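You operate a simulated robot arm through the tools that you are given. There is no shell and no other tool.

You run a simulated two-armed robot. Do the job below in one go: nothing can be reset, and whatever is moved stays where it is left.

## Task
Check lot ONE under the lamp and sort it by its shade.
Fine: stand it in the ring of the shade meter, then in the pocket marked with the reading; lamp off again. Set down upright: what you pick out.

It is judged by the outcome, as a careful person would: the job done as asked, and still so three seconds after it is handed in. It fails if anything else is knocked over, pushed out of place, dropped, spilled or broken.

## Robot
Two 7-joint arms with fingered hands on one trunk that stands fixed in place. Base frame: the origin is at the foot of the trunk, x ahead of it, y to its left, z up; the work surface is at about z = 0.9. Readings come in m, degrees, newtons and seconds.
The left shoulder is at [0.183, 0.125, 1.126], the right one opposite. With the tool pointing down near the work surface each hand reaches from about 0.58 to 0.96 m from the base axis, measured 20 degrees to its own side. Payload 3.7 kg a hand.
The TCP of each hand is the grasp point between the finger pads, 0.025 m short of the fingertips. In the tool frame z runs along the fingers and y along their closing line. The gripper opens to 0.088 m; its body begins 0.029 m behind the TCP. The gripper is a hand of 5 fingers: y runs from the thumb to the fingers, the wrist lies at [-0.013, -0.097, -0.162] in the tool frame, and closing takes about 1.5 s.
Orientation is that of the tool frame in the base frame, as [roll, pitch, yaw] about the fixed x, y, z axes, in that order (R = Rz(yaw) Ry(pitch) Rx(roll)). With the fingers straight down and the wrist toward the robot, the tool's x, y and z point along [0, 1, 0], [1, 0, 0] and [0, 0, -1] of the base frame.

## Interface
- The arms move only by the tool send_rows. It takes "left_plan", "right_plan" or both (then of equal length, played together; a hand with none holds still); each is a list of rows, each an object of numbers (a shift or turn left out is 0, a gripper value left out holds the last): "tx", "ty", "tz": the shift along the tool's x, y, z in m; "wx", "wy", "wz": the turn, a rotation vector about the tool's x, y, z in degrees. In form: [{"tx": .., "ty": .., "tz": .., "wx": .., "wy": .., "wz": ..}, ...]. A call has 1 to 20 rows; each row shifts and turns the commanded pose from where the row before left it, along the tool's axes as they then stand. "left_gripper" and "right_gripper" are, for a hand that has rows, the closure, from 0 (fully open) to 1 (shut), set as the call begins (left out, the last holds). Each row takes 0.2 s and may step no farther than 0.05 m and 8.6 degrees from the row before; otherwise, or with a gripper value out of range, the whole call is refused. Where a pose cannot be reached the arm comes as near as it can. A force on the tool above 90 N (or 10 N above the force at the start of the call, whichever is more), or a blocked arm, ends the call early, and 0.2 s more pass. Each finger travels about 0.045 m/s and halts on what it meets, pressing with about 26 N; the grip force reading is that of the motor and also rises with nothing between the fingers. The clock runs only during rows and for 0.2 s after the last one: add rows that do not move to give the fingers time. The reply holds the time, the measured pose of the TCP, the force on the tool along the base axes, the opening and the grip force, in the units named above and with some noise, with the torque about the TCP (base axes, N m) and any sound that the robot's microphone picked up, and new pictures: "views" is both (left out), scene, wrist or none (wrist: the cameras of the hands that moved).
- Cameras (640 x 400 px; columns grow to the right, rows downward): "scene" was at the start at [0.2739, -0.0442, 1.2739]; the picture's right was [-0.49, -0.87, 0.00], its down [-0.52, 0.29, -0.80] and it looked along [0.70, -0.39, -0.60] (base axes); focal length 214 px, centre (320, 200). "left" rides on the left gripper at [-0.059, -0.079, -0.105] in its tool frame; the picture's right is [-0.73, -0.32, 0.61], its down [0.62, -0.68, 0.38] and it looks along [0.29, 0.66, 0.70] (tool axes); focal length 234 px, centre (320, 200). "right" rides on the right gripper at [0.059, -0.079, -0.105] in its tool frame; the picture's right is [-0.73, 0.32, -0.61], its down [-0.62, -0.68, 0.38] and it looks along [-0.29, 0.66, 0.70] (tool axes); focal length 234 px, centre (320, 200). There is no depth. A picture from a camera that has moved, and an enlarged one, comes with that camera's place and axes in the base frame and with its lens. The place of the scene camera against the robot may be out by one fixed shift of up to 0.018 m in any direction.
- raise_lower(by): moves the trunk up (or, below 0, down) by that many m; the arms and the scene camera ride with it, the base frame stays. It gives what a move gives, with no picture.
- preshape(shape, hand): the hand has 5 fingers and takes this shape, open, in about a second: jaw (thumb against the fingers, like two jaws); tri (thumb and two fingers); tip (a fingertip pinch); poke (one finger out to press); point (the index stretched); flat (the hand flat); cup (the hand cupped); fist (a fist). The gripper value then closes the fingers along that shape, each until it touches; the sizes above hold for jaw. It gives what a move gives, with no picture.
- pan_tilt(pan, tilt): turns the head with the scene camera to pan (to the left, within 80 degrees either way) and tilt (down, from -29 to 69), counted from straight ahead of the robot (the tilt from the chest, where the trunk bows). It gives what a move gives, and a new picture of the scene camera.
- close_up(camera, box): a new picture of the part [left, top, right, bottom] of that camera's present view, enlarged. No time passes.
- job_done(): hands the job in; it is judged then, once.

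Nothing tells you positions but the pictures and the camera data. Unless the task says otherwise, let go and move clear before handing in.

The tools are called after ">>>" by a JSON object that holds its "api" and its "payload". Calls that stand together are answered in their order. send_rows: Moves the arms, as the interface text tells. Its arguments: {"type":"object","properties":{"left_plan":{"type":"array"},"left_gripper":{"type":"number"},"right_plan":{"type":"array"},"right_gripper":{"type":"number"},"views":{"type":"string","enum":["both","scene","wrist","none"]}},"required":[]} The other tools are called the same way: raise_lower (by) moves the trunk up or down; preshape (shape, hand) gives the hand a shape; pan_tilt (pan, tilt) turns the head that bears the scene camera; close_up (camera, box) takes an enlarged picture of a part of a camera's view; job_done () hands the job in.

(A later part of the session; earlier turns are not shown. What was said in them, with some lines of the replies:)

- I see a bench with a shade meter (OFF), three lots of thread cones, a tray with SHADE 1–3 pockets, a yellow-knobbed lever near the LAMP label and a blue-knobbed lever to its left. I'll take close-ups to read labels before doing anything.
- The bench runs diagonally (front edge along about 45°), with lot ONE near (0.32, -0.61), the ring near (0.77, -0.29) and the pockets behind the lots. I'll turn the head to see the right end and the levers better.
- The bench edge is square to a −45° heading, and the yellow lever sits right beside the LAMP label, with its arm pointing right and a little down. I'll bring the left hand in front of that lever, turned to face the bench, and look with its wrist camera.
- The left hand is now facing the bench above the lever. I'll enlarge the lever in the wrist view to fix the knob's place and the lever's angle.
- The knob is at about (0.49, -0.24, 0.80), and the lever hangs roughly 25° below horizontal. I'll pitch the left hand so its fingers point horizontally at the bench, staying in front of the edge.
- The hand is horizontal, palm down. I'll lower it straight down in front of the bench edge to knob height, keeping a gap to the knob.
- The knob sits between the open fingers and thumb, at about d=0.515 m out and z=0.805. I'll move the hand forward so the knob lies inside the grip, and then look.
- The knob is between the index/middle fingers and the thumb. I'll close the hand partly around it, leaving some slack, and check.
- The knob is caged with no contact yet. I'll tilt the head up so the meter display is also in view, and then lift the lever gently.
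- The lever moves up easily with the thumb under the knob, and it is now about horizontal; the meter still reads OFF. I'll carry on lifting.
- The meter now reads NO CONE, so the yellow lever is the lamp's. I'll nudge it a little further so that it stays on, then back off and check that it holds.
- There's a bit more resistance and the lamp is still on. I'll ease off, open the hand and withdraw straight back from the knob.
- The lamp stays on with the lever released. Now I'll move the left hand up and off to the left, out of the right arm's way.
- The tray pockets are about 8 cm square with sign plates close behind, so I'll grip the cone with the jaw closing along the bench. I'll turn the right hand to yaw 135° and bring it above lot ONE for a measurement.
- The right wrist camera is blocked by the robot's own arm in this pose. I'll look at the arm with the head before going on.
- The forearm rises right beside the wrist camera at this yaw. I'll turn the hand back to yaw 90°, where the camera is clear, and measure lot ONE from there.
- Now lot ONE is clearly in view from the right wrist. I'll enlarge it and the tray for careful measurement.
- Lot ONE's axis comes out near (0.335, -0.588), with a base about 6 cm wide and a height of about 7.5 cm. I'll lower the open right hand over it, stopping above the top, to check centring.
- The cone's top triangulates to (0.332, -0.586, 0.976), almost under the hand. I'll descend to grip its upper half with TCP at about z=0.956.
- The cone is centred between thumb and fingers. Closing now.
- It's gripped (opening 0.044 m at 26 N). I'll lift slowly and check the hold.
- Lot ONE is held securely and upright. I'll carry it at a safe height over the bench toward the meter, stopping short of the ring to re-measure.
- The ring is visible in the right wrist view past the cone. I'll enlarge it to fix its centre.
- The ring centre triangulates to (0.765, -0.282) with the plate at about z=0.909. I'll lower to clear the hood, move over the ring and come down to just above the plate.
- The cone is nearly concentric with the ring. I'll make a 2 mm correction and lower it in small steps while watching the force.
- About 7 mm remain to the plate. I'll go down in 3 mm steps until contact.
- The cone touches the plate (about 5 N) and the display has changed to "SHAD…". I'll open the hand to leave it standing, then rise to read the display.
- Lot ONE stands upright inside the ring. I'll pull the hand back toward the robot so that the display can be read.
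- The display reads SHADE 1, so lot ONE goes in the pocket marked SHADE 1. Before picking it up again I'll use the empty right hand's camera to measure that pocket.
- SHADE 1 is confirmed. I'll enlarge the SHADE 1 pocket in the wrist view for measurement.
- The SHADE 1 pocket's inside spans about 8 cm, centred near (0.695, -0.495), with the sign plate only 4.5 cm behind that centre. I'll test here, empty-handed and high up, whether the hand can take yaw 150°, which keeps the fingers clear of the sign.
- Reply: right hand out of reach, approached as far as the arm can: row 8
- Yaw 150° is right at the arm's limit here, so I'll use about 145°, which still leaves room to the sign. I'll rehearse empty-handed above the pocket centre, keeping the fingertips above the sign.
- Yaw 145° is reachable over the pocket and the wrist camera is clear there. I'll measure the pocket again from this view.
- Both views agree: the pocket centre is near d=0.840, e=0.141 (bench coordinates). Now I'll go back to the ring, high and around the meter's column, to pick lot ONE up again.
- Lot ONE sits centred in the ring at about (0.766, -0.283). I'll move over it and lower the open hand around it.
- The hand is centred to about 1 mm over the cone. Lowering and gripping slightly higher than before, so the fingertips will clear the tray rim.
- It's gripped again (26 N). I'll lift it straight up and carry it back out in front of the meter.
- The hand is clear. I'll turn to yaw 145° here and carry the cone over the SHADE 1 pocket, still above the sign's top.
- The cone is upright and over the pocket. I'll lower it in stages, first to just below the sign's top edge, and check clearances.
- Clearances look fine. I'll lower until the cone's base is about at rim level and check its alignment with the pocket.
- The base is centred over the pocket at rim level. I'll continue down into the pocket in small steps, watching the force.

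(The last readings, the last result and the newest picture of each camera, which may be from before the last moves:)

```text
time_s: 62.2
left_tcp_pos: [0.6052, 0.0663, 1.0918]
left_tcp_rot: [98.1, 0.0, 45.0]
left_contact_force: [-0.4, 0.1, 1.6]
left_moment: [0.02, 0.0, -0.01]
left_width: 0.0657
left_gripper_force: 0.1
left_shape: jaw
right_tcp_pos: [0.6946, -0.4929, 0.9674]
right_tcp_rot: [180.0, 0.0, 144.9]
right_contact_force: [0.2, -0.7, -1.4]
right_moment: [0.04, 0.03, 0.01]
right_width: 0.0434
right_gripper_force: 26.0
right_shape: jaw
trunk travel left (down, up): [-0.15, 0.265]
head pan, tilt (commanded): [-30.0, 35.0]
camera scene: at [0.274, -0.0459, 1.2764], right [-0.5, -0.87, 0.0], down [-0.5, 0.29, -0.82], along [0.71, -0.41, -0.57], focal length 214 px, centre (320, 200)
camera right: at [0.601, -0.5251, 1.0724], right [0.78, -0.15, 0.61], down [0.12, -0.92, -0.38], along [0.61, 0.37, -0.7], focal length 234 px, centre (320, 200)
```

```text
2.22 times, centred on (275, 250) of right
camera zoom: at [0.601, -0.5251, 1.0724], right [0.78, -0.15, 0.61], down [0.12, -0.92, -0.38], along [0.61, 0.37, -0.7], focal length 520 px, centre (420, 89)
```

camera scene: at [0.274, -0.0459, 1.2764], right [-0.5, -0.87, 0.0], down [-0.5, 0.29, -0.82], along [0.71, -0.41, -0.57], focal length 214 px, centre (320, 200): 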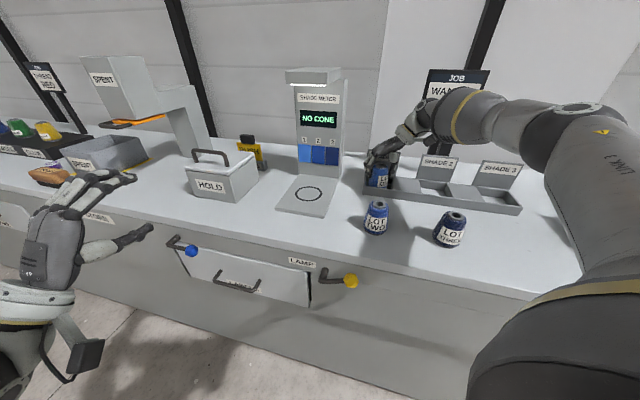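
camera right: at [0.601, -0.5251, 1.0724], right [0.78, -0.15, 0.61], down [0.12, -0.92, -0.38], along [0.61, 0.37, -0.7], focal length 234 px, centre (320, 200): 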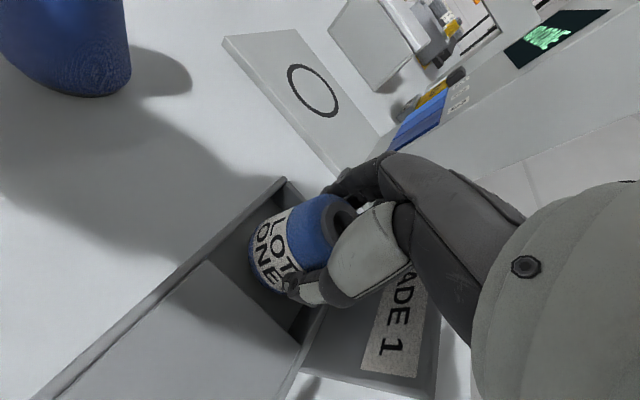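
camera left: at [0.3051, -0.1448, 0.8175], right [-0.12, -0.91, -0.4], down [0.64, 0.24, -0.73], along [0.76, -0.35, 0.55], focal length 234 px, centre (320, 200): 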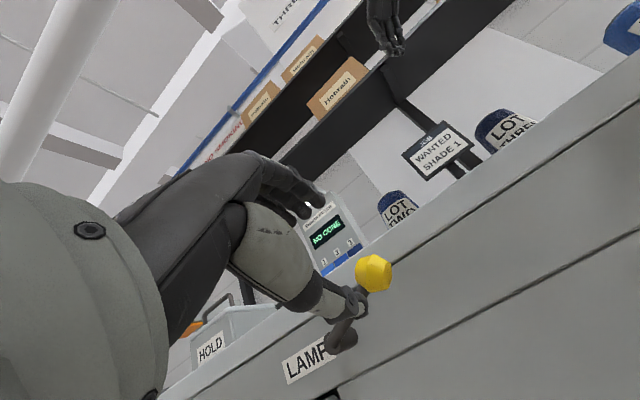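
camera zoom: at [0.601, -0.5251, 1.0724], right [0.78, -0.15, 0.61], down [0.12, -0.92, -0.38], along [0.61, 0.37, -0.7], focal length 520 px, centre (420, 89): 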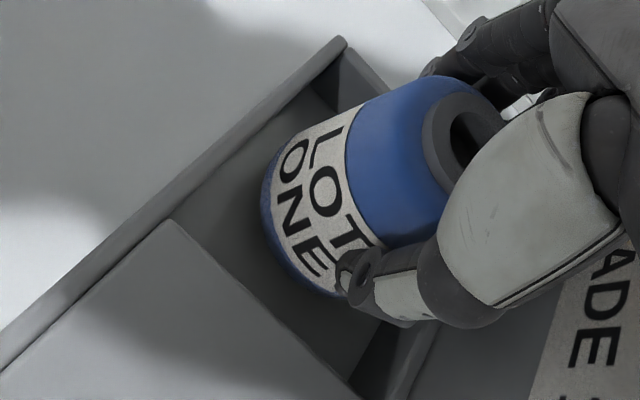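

The cone is inside the pocket, a few millimetres above the floor. I'll lower gently to contact.

>>> {"api": "send_rows", "payload": {"right_plan": [{"tz": 0.003}, {"tz": 0.002}, {}], "views": "none"}}

>>> {"api": "send_rows", "payload": {"right_plan": [{"tz": 0.002}, {}], "views": "wrist"}}

```text
time_s: 63.0
left_tcp_pos: [0.6047, 0.0665, 1.0898]
left_tcp_rot: [97.9, 0.0, 45.0]
left_contact_force: [0.4, 0.0, 0.5]
left_moment: [0.01, 0.01, 0.01]
left_width: 0.0658
left_gripper_force: 0.0
left_shape: jaw
right_tcp_pos: [0.6925, -0.4924, 0.9623]
right_tcp_rot: [180.0, 0.0, 145.0]
right_contact_force: [-0.3, 0.1, -1.7]
right_moment: [0.01, -0.02, 0.02]
right_width: 0.0434
right_gripper_force: 25.8
right_shape: jaw
trunk travel left (down, up): [-0.15, 0.265]
head pan, tilt (commanded): [-30.0, 35.0]
```

```text
time_s: 63.6
left_tcp_pos: [0.6052, 0.0663, 1.0913]
left_tcp_rot: [98.0, 0.0, 45.0]
left_contact_force: [-0.6, 0.0, 0.4]
left_moment: [0.02, -0.01, -0.01]
left_width: 0.0662
left_gripper_force: 0.0
left_shape: jaw
right_tcp_pos: [0.6932, -0.4917, 0.961]
right_tcp_rot: [179.9, 0.1, 144.9]
right_contact_force: [-0.1, -0.3, -1.1]
right_moment: [0.03, 0.02, -0.03]
right_width: 0.0433
right_gripper_force: 26.1
right_shape: jaw
trunk travel left (down, up): [-0.15, 0.265]
head pan, tilt (commanded): [-30.0, 35.0]
camera right: at [0.5995, -0.5236, 1.0657], right [0.78, -0.15, 0.61], down [0.12, -0.92, -0.38], along [0.61, 0.37, -0.7], focal length 234 px, centre (320, 200)
```

right: 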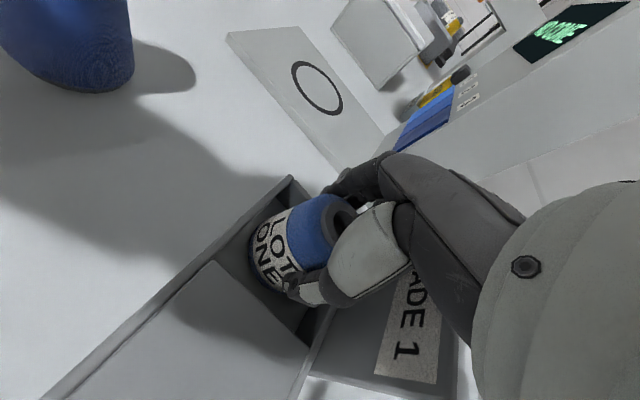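

No contact yet; I'll lower another 1.5 mm at a time.

>>> {"api": "send_rows", "payload": {"right_plan": [{"tz": 0.0015}, {}], "views": "none"}}

>>> {"api": "send_rows", "payload": {"right_plan": [{"tz": 0.0015}, {}], "views": "wrist"}}

```text
time_s: 64.2
left_tcp_pos: [0.6062, 0.0661, 1.0897]
left_tcp_rot: [98.0, 0.0, 44.9]
left_contact_force: [0.2, -0.1, 1.0]
left_moment: [0.02, 0.02, 0.0]
left_width: 0.0659
left_gripper_force: 0.0
left_shape: jaw
right_tcp_pos: [0.694, -0.492, 0.9581]
right_tcp_rot: [179.9, 0.0, 145.0]
right_contact_force: [0.0, -0.9, -1.1]
right_moment: [-0.04, 0.0, 0.01]
right_width: 0.0436
right_gripper_force: 26.6
right_shape: jaw
trunk travel left (down, up): [-0.15, 0.265]
head pan, tilt (commanded): [-30.0, 35.0]
```

```text
time_s: 64.8
left_tcp_pos: [0.6043, 0.0673, 1.0918]
left_tcp_rot: [98.0, 0.0, 45.0]
left_contact_force: [0.0, -0.2, -0.3]
left_moment: [-0.02, -0.02, 0.0]
left_width: 0.0657
left_gripper_force: 0.0
left_shape: jaw
right_tcp_pos: [0.6938, -0.4912, 0.9573]
right_tcp_rot: [-180.0, 0.0, 145.1]
right_contact_force: [0.1, -0.6, 0.9]
right_moment: [0.02, -0.03, -0.01]
right_width: 0.0433
right_gripper_force: 25.8
right_shape: jaw
trunk travel left (down, up): [-0.15, 0.265]
head pan, tilt (commanded): [-30.0, 35.0]
camera right: at [0.5994, -0.5235, 1.0628], right [0.78, -0.15, 0.61], down [0.12, -0.92, -0.38], along [0.62, 0.37, -0.69], focal length 234 px, centre (320, 200)
```

right: 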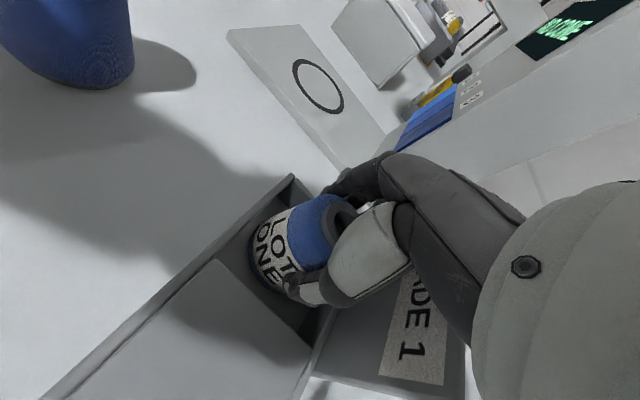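

The weight has just transferred to the tray floor. I'll open the fingers only as far as needed, then rise straight up.

>>> {"api": "send_rows", "payload": {"right_plan": [{"tz": 0.0006}, {}, {}], "right_gripper": 0.42, "views": "wrist"}}

>>> {"api": "close_up", "payload": {"camera": "right", "box": [180, 160, 370, 340]}}

>>> {"api": "close_up", "payload": {"camera": "scene", "box": [350, 110, 450, 210]}}

```text
time_s: 65.6
left_tcp_pos: [0.6049, 0.0677, 1.0906]
left_tcp_rot: [98.0, 0.0, 45.0]
left_contact_force: [-0.9, 0.1, -0.3]
left_moment: [-0.02, -0.01, 0.04]
left_width: 0.0658
left_gripper_force: 0.0
left_shape: jaw
right_tcp_pos: [0.6925, -0.4923, 0.9561]
right_tcp_rot: [-180.0, 0.0, 145.0]
right_contact_force: [0.7, 0.5, 0.5]
right_moment: [0.04, 0.01, -0.01]
right_width: 0.0512
right_gripper_force: 0.0
right_shape: jaw
trunk travel left (down, up): [-0.15, 0.265]
head pan, tilt (commanded): [-30.0, 35.0]
camera right: at [0.5992, -0.5239, 1.0617], right [0.78, -0.15, 0.61], down [0.12, -0.92, -0.38], along [0.61, 0.37, -0.7], focal length 234 px, centre (320, 200)
```

right: 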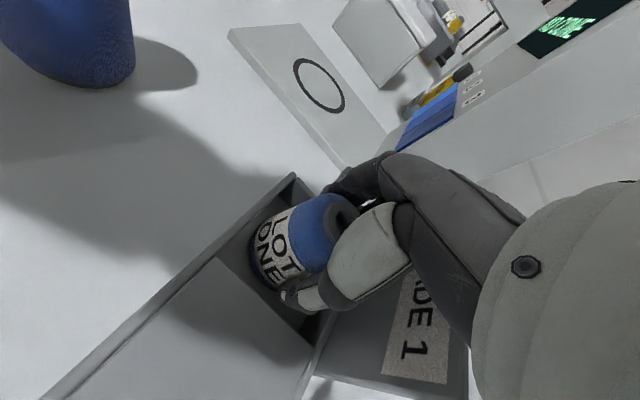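

```text
2.22 times, centred on (275, 250) of right
camera zoom: at [0.5992, -0.5239, 1.0617], right [0.78, -0.15, 0.61], down [0.12, -0.92, -0.38], along [0.61, 0.37, -0.7], focal length 520 px, centre (420, 89)
```

zoom: 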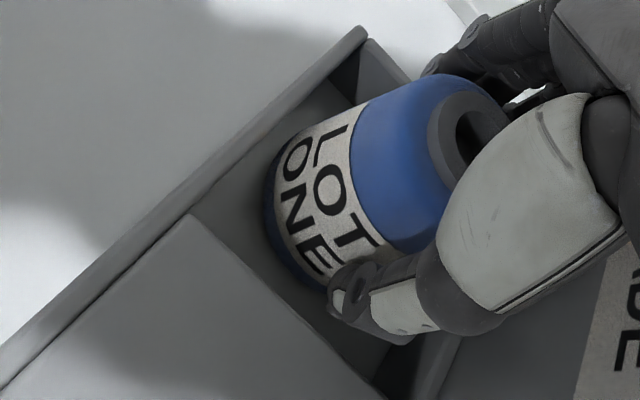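

```text
4.00 times, centred on (400, 160) of scene
camera zoom: at [0.274, -0.0457, 1.2764], right [-0.5, -0.87, 0.0], down [-0.5, 0.29, -0.82], along [0.71, -0.41, -0.57], focal length 858 px, centre (0, 360)
```

zoom: 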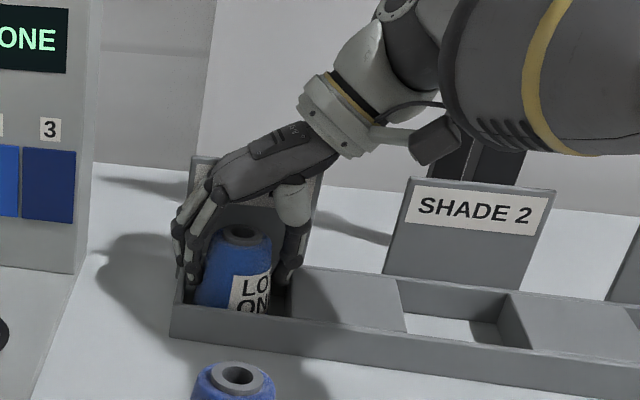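

The cone is free. I'll rise slightly so the tips clear the rim, then open a little more and continue straight up.

>>> {"api": "send_rows", "payload": {"right_plan": [{"tz": -0.006}, {}], "right_gripper": 0.36, "views": "none"}}

>>> {"api": "send_rows", "payload": {"right_plan": [{"tz": -0.004}, {}, {"tz": -0.01}, {"tz": -0.02}, {"tz": -0.03}, {"tz": -0.03}, {"tz": -0.03}, {}], "right_gripper": 0.25, "views": "both"}}

>>> {"api": "close_up", "payload": {"camera": "scene", "box": [350, 110, 450, 210]}}

>>> {"api": "close_up", "payload": {"camera": "right", "box": [150, 170, 370, 370]}}

```text
time_s: 66.2
left_tcp_pos: [0.6047, 0.0666, 1.0901]
left_tcp_rot: [98.1, 0.0, 45.0]
left_contact_force: [-0.2, 0.5, 0.2]
left_moment: [0.0, -0.01, 0.02]
left_width: 0.0658
left_gripper_force: 0.0
left_shape: jaw
right_tcp_pos: [0.6931, -0.4927, 0.9617]
right_tcp_rot: [-180.0, 0.1, 145.0]
right_contact_force: [0.4, 0.6, -0.6]
right_moment: [-0.03, -0.05, -0.03]
right_width: 0.0557
right_gripper_force: 0.0
right_shape: jaw
trunk travel left (down, up): [-0.15, 0.265]
head pan, tilt (commanded): [-30.0, 35.0]
```

```text
time_s: 68.0
left_tcp_pos: [0.6049, 0.0671, 1.0905]
left_tcp_rot: [98.0, 0.0, 45.0]
left_contact_force: [0.3, 0.0, -0.2]
left_moment: [0.02, 0.01, 0.02]
left_width: 0.0658
left_gripper_force: 0.1
left_shape: jaw
right_tcp_pos: [0.6916, -0.4933, 1.0845]
right_tcp_rot: [180.0, 0.0, 145.1]
right_contact_force: [0.2, 0.2, 0.2]
right_moment: [-0.02, -0.01, 0.04]
right_width: 0.0656
right_gripper_force: 0.2
right_shape: jaw
trunk travel left (down, up): [-0.15, 0.265]
head pan, tilt (commanded): [-30.0, 35.0]
camera scene: at [0.2742, -0.0459, 1.2763], right [-0.5, -0.87, 0.0], down [-0.5, 0.29, -0.82], along [0.71, -0.41, -0.57], focal length 214 px, centre (320, 200)
camera right: at [0.5968, -0.5245, 1.1898], right [0.78, -0.15, 0.61], down [0.12, -0.92, -0.38], along [0.61, 0.37, -0.7], focal length 234 px, centre (320, 200)
```

scene: 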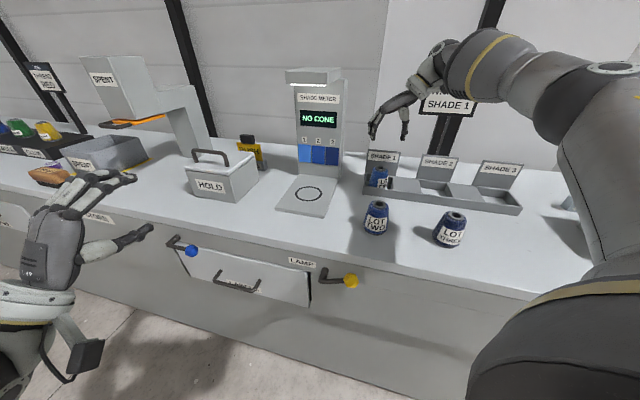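
right: 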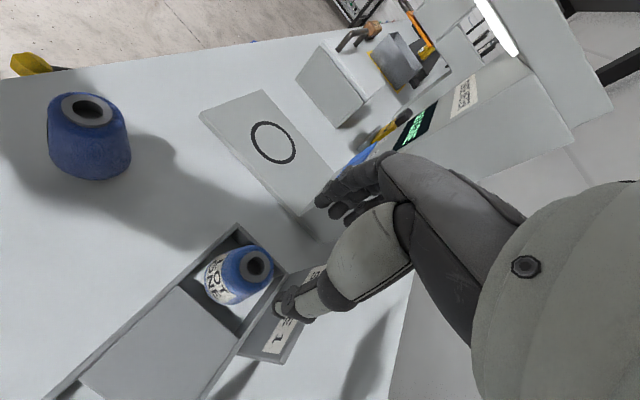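

```text
4.00 times, centred on (400, 160) of scene
camera zoom: at [0.2742, -0.0459, 1.2763], right [-0.5, -0.87, 0.0], down [-0.5, 0.29, -0.82], along [0.71, -0.41, -0.57], focal length 858 px, centre (0, 360)
```

zoom: 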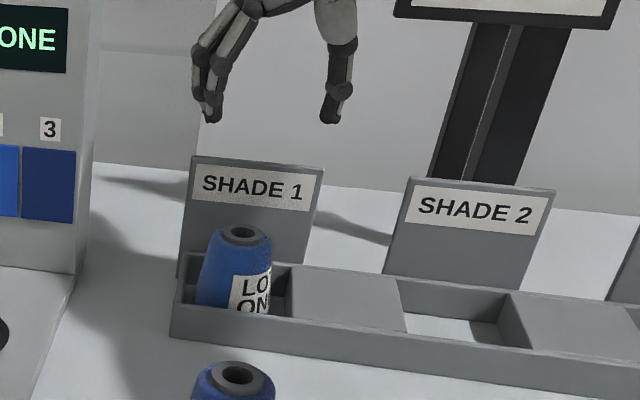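

```text
2.00 times, centred on (260, 270) of right
camera zoom: at [0.5968, -0.5245, 1.1898], right [0.78, -0.15, 0.61], down [0.12, -0.92, -0.38], along [0.61, 0.37, -0.7], focal length 468 px, centre (440, 60)
```

zoom: 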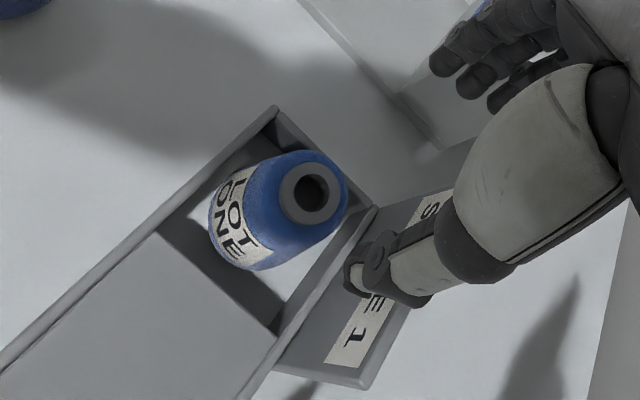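

Lot ONE stands upright in the SHADE 1 pocket. I'll withdraw the right hand up and back to its clear starting area.

>>> {"api": "send_rows", "payload": {"right_plan": [{"tz": -0.03}, {"tz": -0.02}, {"wz": 7.86}, {"wz": 7.86}, {"wz": 7.86}, {"wz": 7.86}, {"wz": 7.86}, {"wz": 7.86}, {"wz": 7.86}, {"ty": -0.042, "tx": 0.004, "tz": -0.008}, {"ty": -0.042, "tx": 0.004, "tz": -0.008}, {"ty": -0.042, "tx": 0.004, "tz": -0.008}, {"ty": -0.042, "tx": 0.004, "tz": -0.008}, {"ty": -0.042, "tx": 0.004, "tz": -0.008}, {"ty": -0.042, "tx": 0.004, "tz": -0.008}, {"ty": -0.042, "tx": 0.004, "tz": -0.008}, {}], "views": "both"}}

```text
time_s: 71.6
left_tcp_pos: [0.6063, 0.067, 1.0903]
left_tcp_rot: [97.9, 0.0, 45.1]
left_contact_force: [-0.2, -0.7, 0.1]
left_moment: [0.0, -0.01, -0.03]
left_width: 0.066
left_gripper_force: 0.1
left_shape: jaw
right_tcp_pos: [0.3959, -0.4631, 1.1917]
right_tcp_rot: [-179.9, 0.0, 90.0]
right_contact_force: [0.4, -0.8, 0.4]
right_moment: [-0.01, -0.04, 0.01]
right_width: 0.0658
right_gripper_force: 0.1
right_shape: jaw
trunk travel left (down, up): [-0.15, 0.265]
head pan, tilt (commanded): [-30.0, 35.0]
camera scene: at [0.2744, -0.0459, 1.2761], right [-0.5, -0.87, 0.0], down [-0.5, 0.29, -0.82], along [0.71, -0.41, -0.57], focal length 214 px, centre (320, 200)
camera right: at [0.3174, -0.4044, 1.2977], right [0.32, -0.73, 0.61], down [-0.68, -0.62, -0.38], along [0.66, -0.29, -0.7], focal length 234 px, centre (320, 200)
```

scene: 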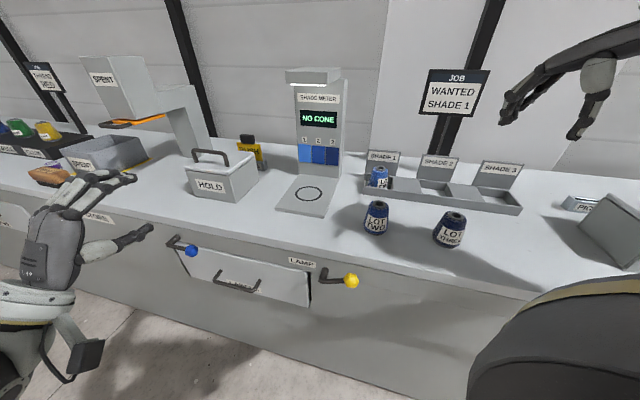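
right: 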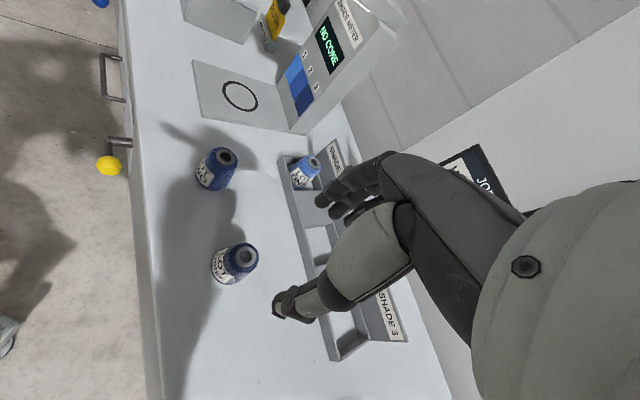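

Now the lamp. I'll bring the left hand back along the same path to its place in front of the yellow knob, with the jaw open.

>>> {"api": "send_rows", "payload": {"left_plan": [{"tz": 0.03}, {"tx": -0.043, "tz": 0.02}, {"tx": -0.043}, {"tx": -0.043}, {"tx": -0.043}, {"tx": -0.043}, {"tx": -0.043}, {"tx": -0.043}, {"ty": -0.04, "tz": 0.006}, {"ty": -0.04, "tz": 0.006}, {"ty": -0.04, "tz": 0.006}, {"ty": -0.04, "tz": 0.006}, {"ty": -0.04, "tz": 0.006}, {}], "left_gripper": 0.05, "views": "both"}}

```text
time_s: 74.6
left_tcp_pos: [0.4239, -0.1852, 0.8781]
left_tcp_rot: [98.0, 0.0, 45.1]
left_contact_force: [0.5, 0.0, 0.5]
left_moment: [0.02, -0.01, -0.01]
left_width: 0.0836
left_gripper_force: 0.0
left_shape: jaw
right_tcp_pos: [0.3966, -0.4634, 1.1919]
right_tcp_rot: [-180.0, 0.0, 90.1]
right_contact_force: [0.1, 0.1, 0.0]
right_moment: [-0.03, -0.02, -0.01]
right_width: 0.0658
right_gripper_force: 0.0
right_shape: jaw
trunk travel left (down, up): [-0.15, 0.265]
head pan, tilt (commanded): [-30.0, 35.0]
camera scene: at [0.2739, -0.0458, 1.2764], right [-0.5, -0.87, 0.0], down [-0.5, 0.29, -0.82], along [0.71, -0.41, -0.57], focal length 214 px, centre (320, 200)
camera left: at [0.3013, -0.146, 0.8157], right [-0.12, -0.91, -0.4], down [0.64, 0.24, -0.73], along [0.76, -0.35, 0.55], focal length 234 px, centre (320, 200)
```

scene: 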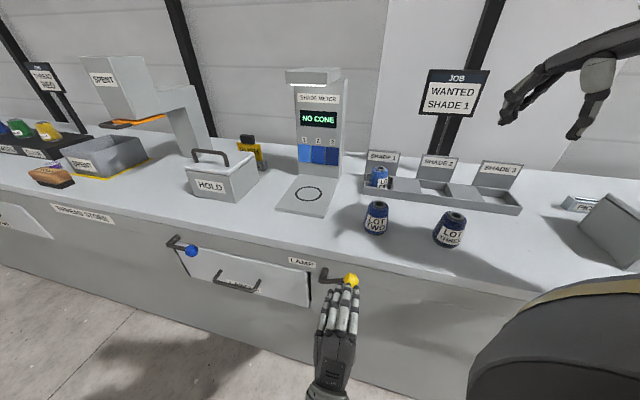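
left: 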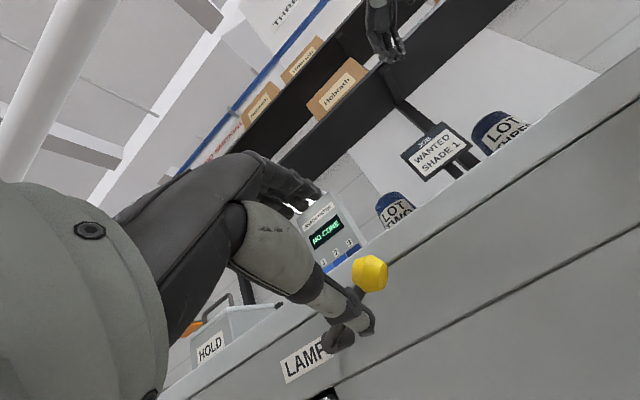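

The knob is now at about z=0.864 with the lever raised. I'll advance so that it lies between the fingers and thumb again.

>>> {"api": "send_rows", "payload": {"left_plan": [{"tx": 0.003, "ty": -0.0013, "tz": 0.0171}, {"tx": 0.003, "ty": -0.0012, "tz": 0.0171}, {"tz": 0.0171}, {"tz": 0.017}, {}], "views": "both"}}

>>> {"api": "close_up", "payload": {"camera": "left", "box": [200, 140, 440, 360]}}

>>> {"api": "close_up", "payload": {"camera": "scene", "box": [270, 230, 430, 330]}}

```text
time_s: 75.8
left_tcp_pos: [0.477, -0.2277, 0.8694]
left_tcp_rot: [98.2, 0.0, 45.0]
left_contact_force: [0.0, -0.7, 0.1]
left_moment: [-0.01, 0.0, -0.02]
left_width: 0.0834
left_gripper_force: 0.1
left_shape: jaw
right_tcp_pos: [0.396, -0.4619, 1.1927]
right_tcp_rot: [179.9, -0.1, 90.1]
right_contact_force: [0.6, 0.1, -0.2]
right_moment: [0.03, -0.02, 0.04]
right_width: 0.0657
right_gripper_force: 0.0
right_shape: jaw
trunk travel left (down, up): [-0.15, 0.265]
head pan, tilt (commanded): [-30.0, 35.0]
camera scene: at [0.2739, -0.0459, 1.2764], right [-0.5, -0.87, 0.0], down [-0.5, 0.29, -0.82], along [0.71, -0.41, -0.57], focal length 214 px, centre (320, 200)
camera left: at [0.3543, -0.1882, 0.8058], right [-0.12, -0.91, -0.4], down [0.64, 0.24, -0.73], along [0.76, -0.35, 0.55], focal length 234 px, centre (320, 200)
```

scene: 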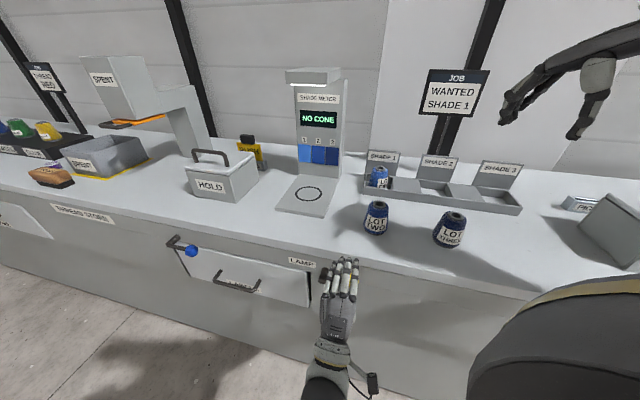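
left: 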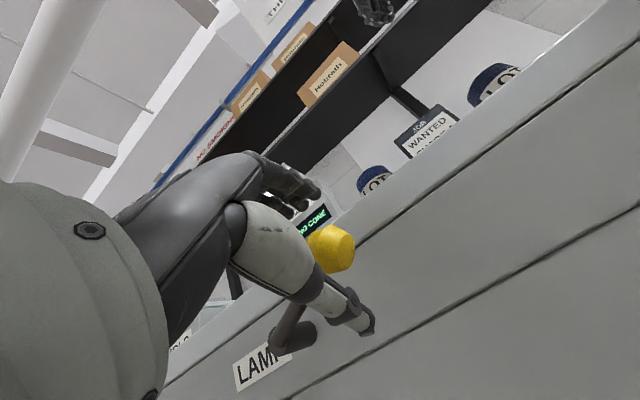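

```text
1.82 times, centred on (320, 250) of left
camera zoom: at [0.3543, -0.1882, 0.8058], right [-0.12, -0.91, -0.4], down [0.64, 0.24, -0.73], along [0.76, -0.35, 0.55], focal length 426 px, centre (320, 109)
```

zoom: 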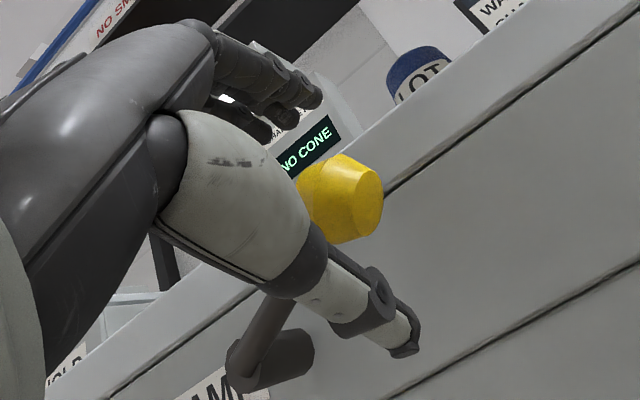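

```text
4.00 times, centred on (350, 280) of scene
camera zoom: at [0.2739, -0.0459, 1.2764], right [-0.5, -0.87, 0.0], down [-0.5, 0.29, -0.82], along [0.71, -0.41, -0.57], focal length 858 px, centre (200, -120)
```

zoom: 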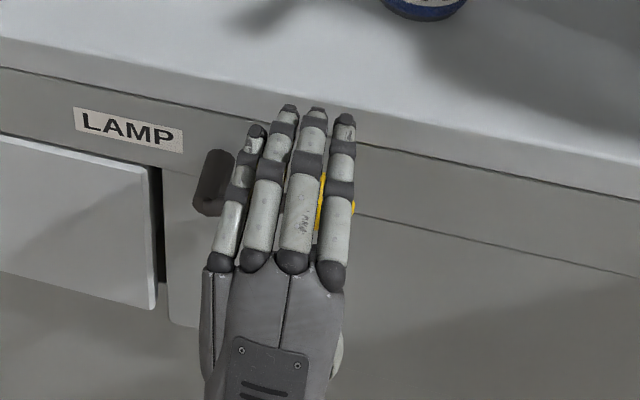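

The knob is caged again. I'll close partly and push the lever down with the fingers.

>>> {"api": "send_rows", "payload": {"left_plan": [{}, {}, {}, {}, {}], "left_gripper": 0.5, "views": "none"}}

>>> {"api": "send_rows", "payload": {"left_plan": [{"ty": -0.0099, "tz": 0.0014, "tx": -0.002}, {"ty": -0.0099, "tz": 0.0014, "tx": -0.002}, {"ty": -0.0099, "tz": 0.0014}, {"ty": -0.0099, "tz": 0.0014}, {}], "views": "both"}}

>>> {"api": "close_up", "payload": {"camera": "left", "box": [200, 140, 440, 360]}}

```text
time_s: 77.0
left_tcp_pos: [0.4771, -0.2268, 0.8688]
left_tcp_rot: [98.0, 0.0, 45.1]
left_contact_force: [-0.9, -0.2, 0.5]
left_moment: [0.0, 0.01, 0.0]
left_width: 0.0447
left_gripper_force: 0.0
left_shape: jaw
right_tcp_pos: [0.396, -0.4629, 1.1927]
right_tcp_rot: [180.0, 0.1, 90.0]
right_contact_force: [-0.1, -0.7, 0.5]
right_moment: [0.0, 0.01, 0.02]
right_width: 0.0657
right_gripper_force: 0.2
right_shape: jaw
trunk travel left (down, up): [-0.15, 0.265]
head pan, tilt (commanded): [-30.0, 35.0]
```

```text
time_s: 78.2
left_tcp_pos: [0.4742, -0.2296, 0.8307]
left_tcp_rot: [98.1, 0.0, 45.1]
left_contact_force: [0.1, -0.8, 1.1]
left_moment: [-0.01, -0.04, -0.01]
left_width: 0.0451
left_gripper_force: 0.0
left_shape: jaw
right_tcp_pos: [0.3961, -0.4627, 1.1925]
right_tcp_rot: [-180.0, 0.0, 90.0]
right_contact_force: [0.6, -1.5, -0.6]
right_moment: [0.03, 0.01, -0.01]
right_width: 0.0657
right_gripper_force: 0.1
right_shape: jaw
trunk travel left (down, up): [-0.15, 0.265]
head pan, tilt (commanded): [-30.0, 35.0]
camera scene: at [0.2739, -0.0459, 1.2764], right [-0.5, -0.87, 0.0], down [-0.5, 0.29, -0.82], along [0.71, -0.41, -0.57], focal length 214 px, centre (320, 200)
camera left: at [0.3521, -0.1911, 0.7673], right [-0.12, -0.91, -0.4], down [0.64, 0.24, -0.73], along [0.76, -0.35, 0.55], focal length 234 px, centre (320, 200)
```

scene: 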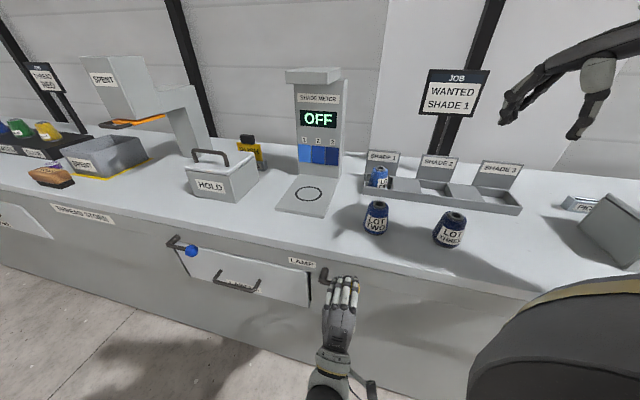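
left: 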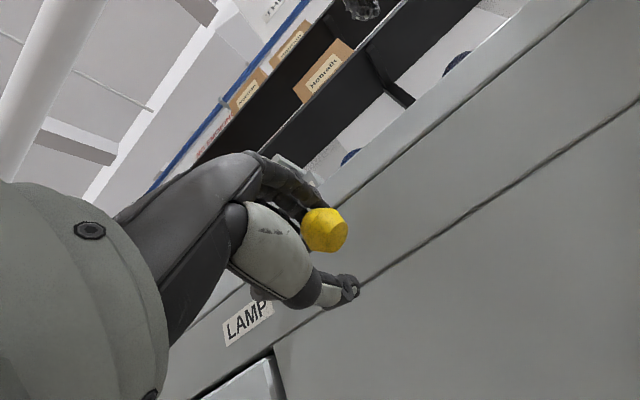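

```text
1.82 times, centred on (320, 250) of left
camera zoom: at [0.3521, -0.1911, 0.7673], right [-0.12, -0.91, -0.4], down [0.64, 0.24, -0.73], along [0.76, -0.35, 0.55], focal length 426 px, centre (320, 109)
```

zoom: 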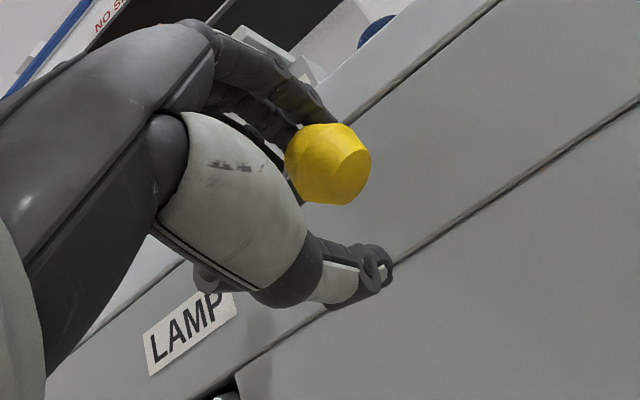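

The meter reads OFF. I'll bring the lever fully back to where it started (knob at about z=0.805), so that it stays off.

>>> {"api": "send_rows", "payload": {"left_plan": [{"ty": -0.0099, "tz": 0.0014}, {"ty": -0.0099, "tz": 0.0014, "tx": 0.002}, {"ty": -0.0079, "tz": 0.0011, "tx": 0.002}, {}], "views": "both"}}

>>> {"api": "close_up", "payload": {"camera": "left", "box": [200, 140, 440, 360]}}

```text
time_s: 79.2
left_tcp_pos: [0.4783, -0.228, 0.8022]
left_tcp_rot: [98.1, 0.0, 45.1]
left_contact_force: [-1.2, 1.1, 1.2]
left_moment: [0.0, -0.04, 0.03]
left_width: 0.0443
left_gripper_force: 0.0
left_shape: jaw
right_tcp_pos: [0.396, -0.4633, 1.1932]
right_tcp_rot: [179.9, 0.0, 90.0]
right_contact_force: [0.4, 0.4, -0.4]
right_moment: [-0.01, 0.01, 0.01]
right_width: 0.0657
right_gripper_force: 0.1
right_shape: jaw
trunk travel left (down, up): [-0.15, 0.265]
head pan, tilt (commanded): [-30.0, 35.0]
camera scene: at [0.2738, -0.0458, 1.2764], right [-0.5, -0.87, 0.0], down [-0.5, 0.29, -0.82], along [0.71, -0.41, -0.57], focal length 214 px, centre (320, 200)
camera left: at [0.3561, -0.1886, 0.7388], right [-0.12, -0.91, -0.4], down [0.64, 0.24, -0.73], along [0.76, -0.35, 0.55], focal length 234 px, centre (320, 200)
```

scene: 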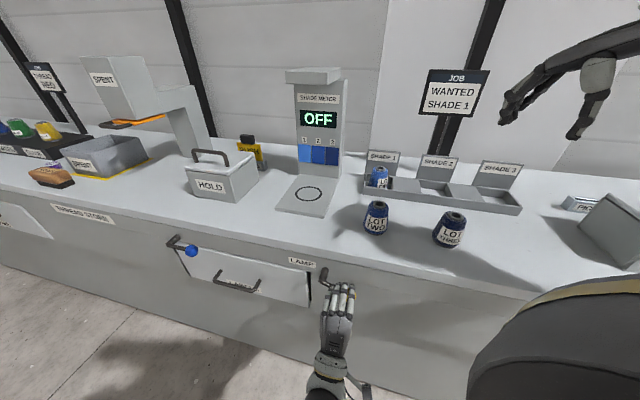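
left: 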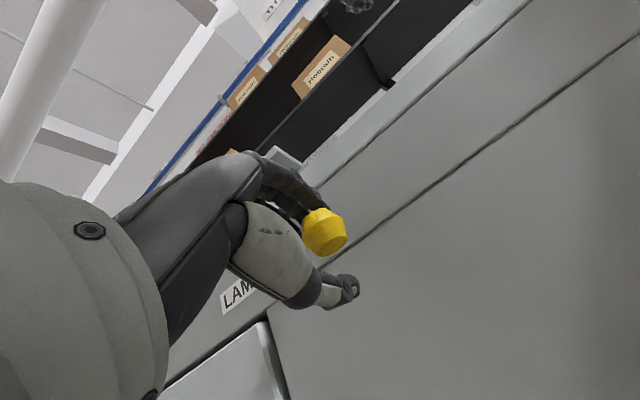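

```text
1.82 times, centred on (320, 250) of left
camera zoom: at [0.3561, -0.1886, 0.7388], right [-0.12, -0.91, -0.4], down [0.64, 0.24, -0.73], along [0.76, -0.35, 0.55], focal length 426 px, centre (320, 109)
```

zoom: 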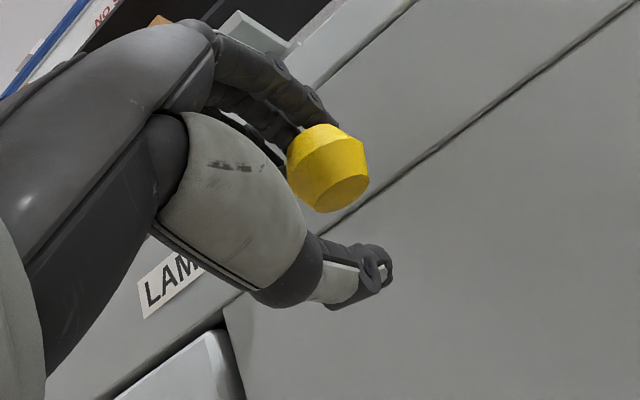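

The knob is at about z=0.81, nearly home. A further 5 mm, then I'll open and withdraw.

>>> {"api": "send_rows", "payload": {"left_plan": [{"ty": -0.005, "tz": 0.0007}, {}], "views": "wrist"}}

>>> {"api": "send_rows", "payload": {"left_plan": [{"ty": 0.004}, {"ty": 0.004}, {}, {}], "left_gripper": 0.05, "views": "wrist"}}

```text
time_s: 79.8
left_tcp_pos: [0.4775, -0.2272, 0.7985]
left_tcp_rot: [97.9, 0.0, 45.1]
left_contact_force: [-1.7, 0.5, 4.5]
left_moment: [0.02, -0.17, 0.01]
left_width: 0.0446
left_gripper_force: 0.1
left_shape: jaw
right_tcp_pos: [0.3954, -0.463, 1.1918]
right_tcp_rot: [-180.0, 0.0, 89.9]
right_contact_force: [0.5, 0.2, 0.0]
right_moment: [0.01, -0.03, 0.05]
right_width: 0.0657
right_gripper_force: 0.2
right_shape: jaw
trunk travel left (down, up): [-0.15, 0.265]
head pan, tilt (commanded): [-30.0, 35.0]
camera left: at [0.3559, -0.1881, 0.7337], right [-0.12, -0.91, -0.4], down [0.64, 0.24, -0.73], along [0.76, -0.35, 0.56], focal length 234 px, centre (320, 200)
```

left: 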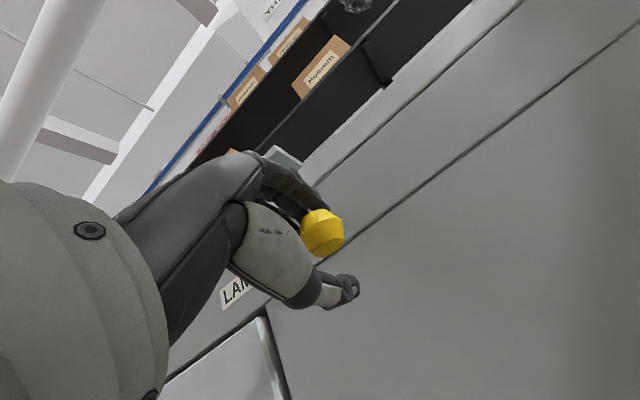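

```text
time_s: 80.8
left_tcp_pos: [0.4784, -0.2278, 0.8033]
left_tcp_rot: [98.0, 0.0, 45.1]
left_contact_force: [-0.8, 0.1, 0.2]
left_moment: [0.03, 0.01, -0.01]
left_width: 0.0834
left_gripper_force: 0.1
left_shape: jaw
right_tcp_pos: [0.396, -0.4622, 1.1926]
right_tcp_rot: [-179.9, 0.0, 90.1]
right_contact_force: [-0.8, 0.4, 0.5]
right_moment: [0.0, -0.01, 0.02]
right_width: 0.0658
right_gripper_force: 0.1
right_shape: jaw
trunk travel left (down, up): [-0.15, 0.265]
head pan, tilt (commanded): [-30.0, 35.0]
camera left: at [0.356, -0.1887, 0.7401], right [-0.12, -0.91, -0.4], down [0.64, 0.24, -0.73], along [0.76, -0.35, 0.55], focal length 234 px, centre (320, 200)
```

left: 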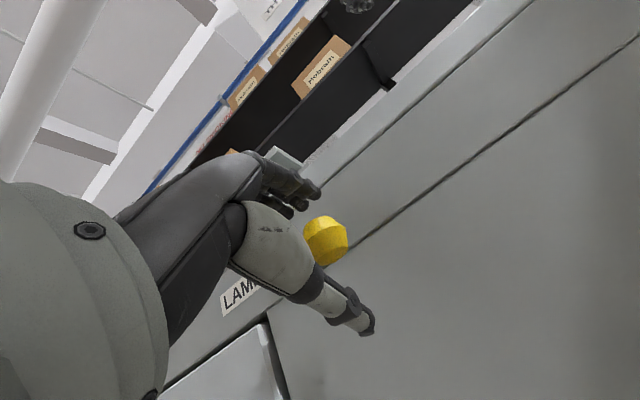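

The lever met its lower stop and the hand is open around the knob. Withdrawing straight back, then up and to the left.

>>> {"api": "send_rows", "payload": {"left_plan": [{"tz": -0.02}, {"tz": -0.025}, {"tz": -0.025}, {}], "views": "wrist"}}

>>> {"api": "send_rows", "payload": {"left_plan": [{"ty": 0.04, "tz": -0.006}, {"ty": 0.04, "tz": -0.006}, {"ty": 0.04, "tz": -0.006}, {"ty": 0.04, "tz": -0.006}, {"ty": 0.04, "tz": -0.006}, {"ty": 0.04, "tz": -0.006}, {"ty": 0.03, "tz": -0.004}, {"tx": 0.043}, {"tx": 0.043}, {"tx": 0.043}, {"tx": 0.043}, {"tx": 0.043}, {"tx": 0.043}, {"tx": 0.043}, {}], "views": "both"}}

>>> {"api": "close_up", "payload": {"camera": "scene", "box": [270, 60, 480, 300]}}

```text
time_s: 81.8
left_tcp_pos: [0.429, -0.1776, 0.8143]
left_tcp_rot: [98.0, 0.0, 45.0]
left_contact_force: [0.4, -0.4, 0.3]
left_moment: [0.0, 0.0, 0.0]
left_width: 0.0834
left_gripper_force: 0.0
left_shape: jaw
right_tcp_pos: [0.3974, -0.4629, 1.1928]
right_tcp_rot: [-179.9, 0.0, 89.9]
right_contact_force: [-0.5, 0.5, 0.2]
right_moment: [-0.02, 0.02, 0.03]
right_width: 0.0658
right_gripper_force: 0.1
right_shape: jaw
trunk travel left (down, up): [-0.15, 0.265]
head pan, tilt (commanded): [-30.0, 35.0]
camera left: at [0.3071, -0.139, 0.7509], right [-0.12, -0.91, -0.4], down [0.64, 0.24, -0.73], along [0.76, -0.35, 0.55], focal length 234 px, centre (320, 200)
```

left: 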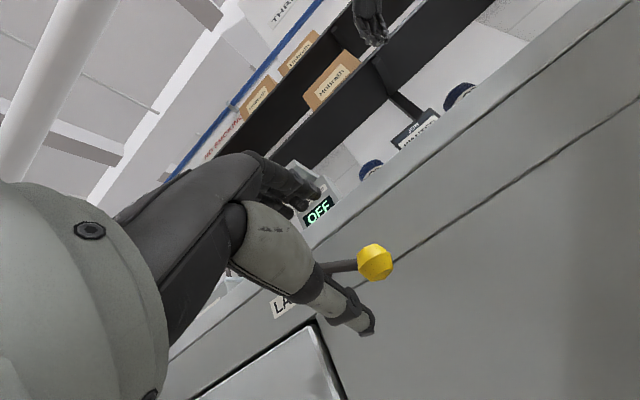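

```text
time_s: 85.0
left_tcp_pos: [0.6422, 0.0327, 1.0833]
left_tcp_rot: [98.0, 0.1, 44.9]
left_contact_force: [0.2, 1.2, -0.3]
left_moment: [-0.05, 0.0, 0.0]
left_width: 0.0837
left_gripper_force: 0.1
left_shape: jaw
right_tcp_pos: [0.3969, -0.4621, 1.1911]
right_tcp_rot: [-180.0, -0.1, 90.0]
right_contact_force: [-0.1, -0.5, -0.6]
right_moment: [-0.01, 0.02, -0.01]
right_width: 0.0658
right_gripper_force: 0.1
right_shape: jaw
trunk travel left (down, up): [-0.15, 0.265]
head pan, tilt (commanded): [-30.0, 35.0]
camera scene: at [0.274, -0.0458, 1.2764], right [-0.5, -0.87, 0.0], down [-0.5, 0.29, -0.82], along [0.71, -0.41, -0.57], focal length 214 px, centre (320, 200)
camera left: at [0.5202, 0.0728, 1.02], right [-0.12, -0.91, -0.4], down [0.64, 0.24, -0.73], along [0.76, -0.35, 0.55], focal length 234 px, centre (320, 200)
```

scene: 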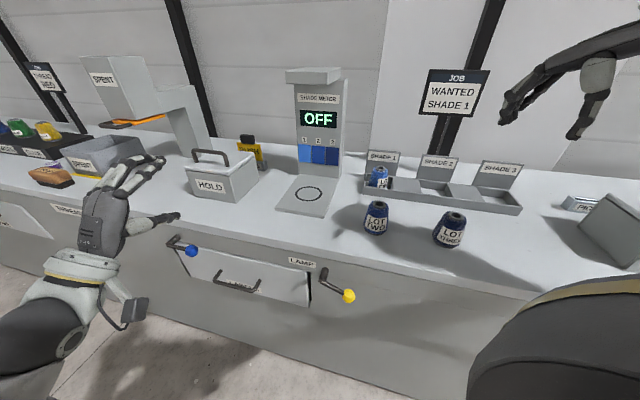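
left: 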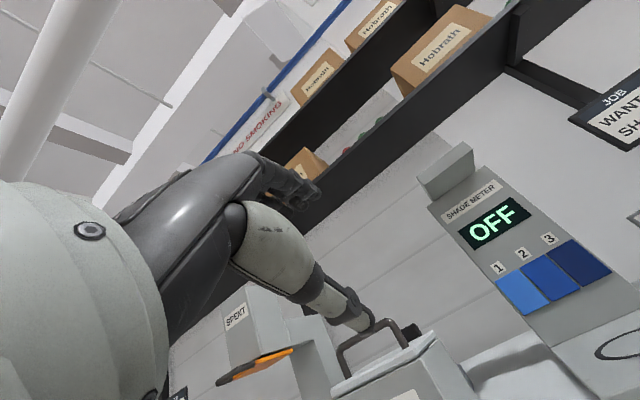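

```text
1.67 times, centred on (375, 180) of scene
camera zoom: at [0.274, -0.0458, 1.2764], right [-0.5, -0.87, 0.0], down [-0.5, 0.29, -0.82], along [0.71, -0.41, -0.57], focal length 358 px, centre (228, 233)
```

zoom: 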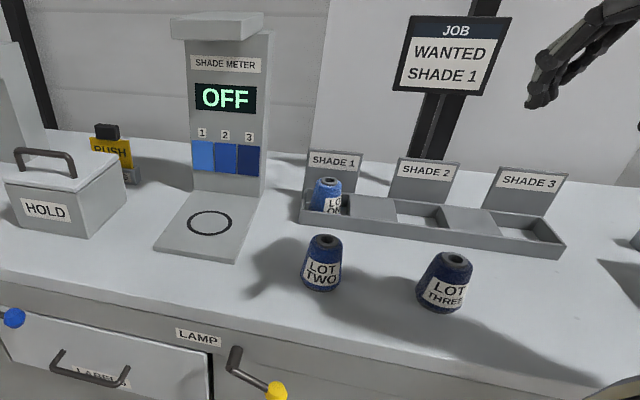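

Lot ONE stands upright in the SHADE 1 pocket, matching the meter's reading. The lamp lever is back down and the meter reads OFF. Lots TWO and THREE and everything else look undisturbed, and both hands are clear, so I'm handing the job in.

>>> {"api": "job_done", "payload": {}}

```text
The job is handed in.
```

Lot ONE read SHADE 1 on the meter and now stands upright in the SHADE 1 pocket.

I switched the lamp on with the yellow lever and stood the cone in the ring. The display showed SHADE 1 each time I looked. After moving the cone to the pocket I pushed the lever back down to its stop, and the meter read OFF.

In the last pictures the other lots, the tray and the rest of the bench look as they did at the start. Both hands were empty and clear when I handed the job in.
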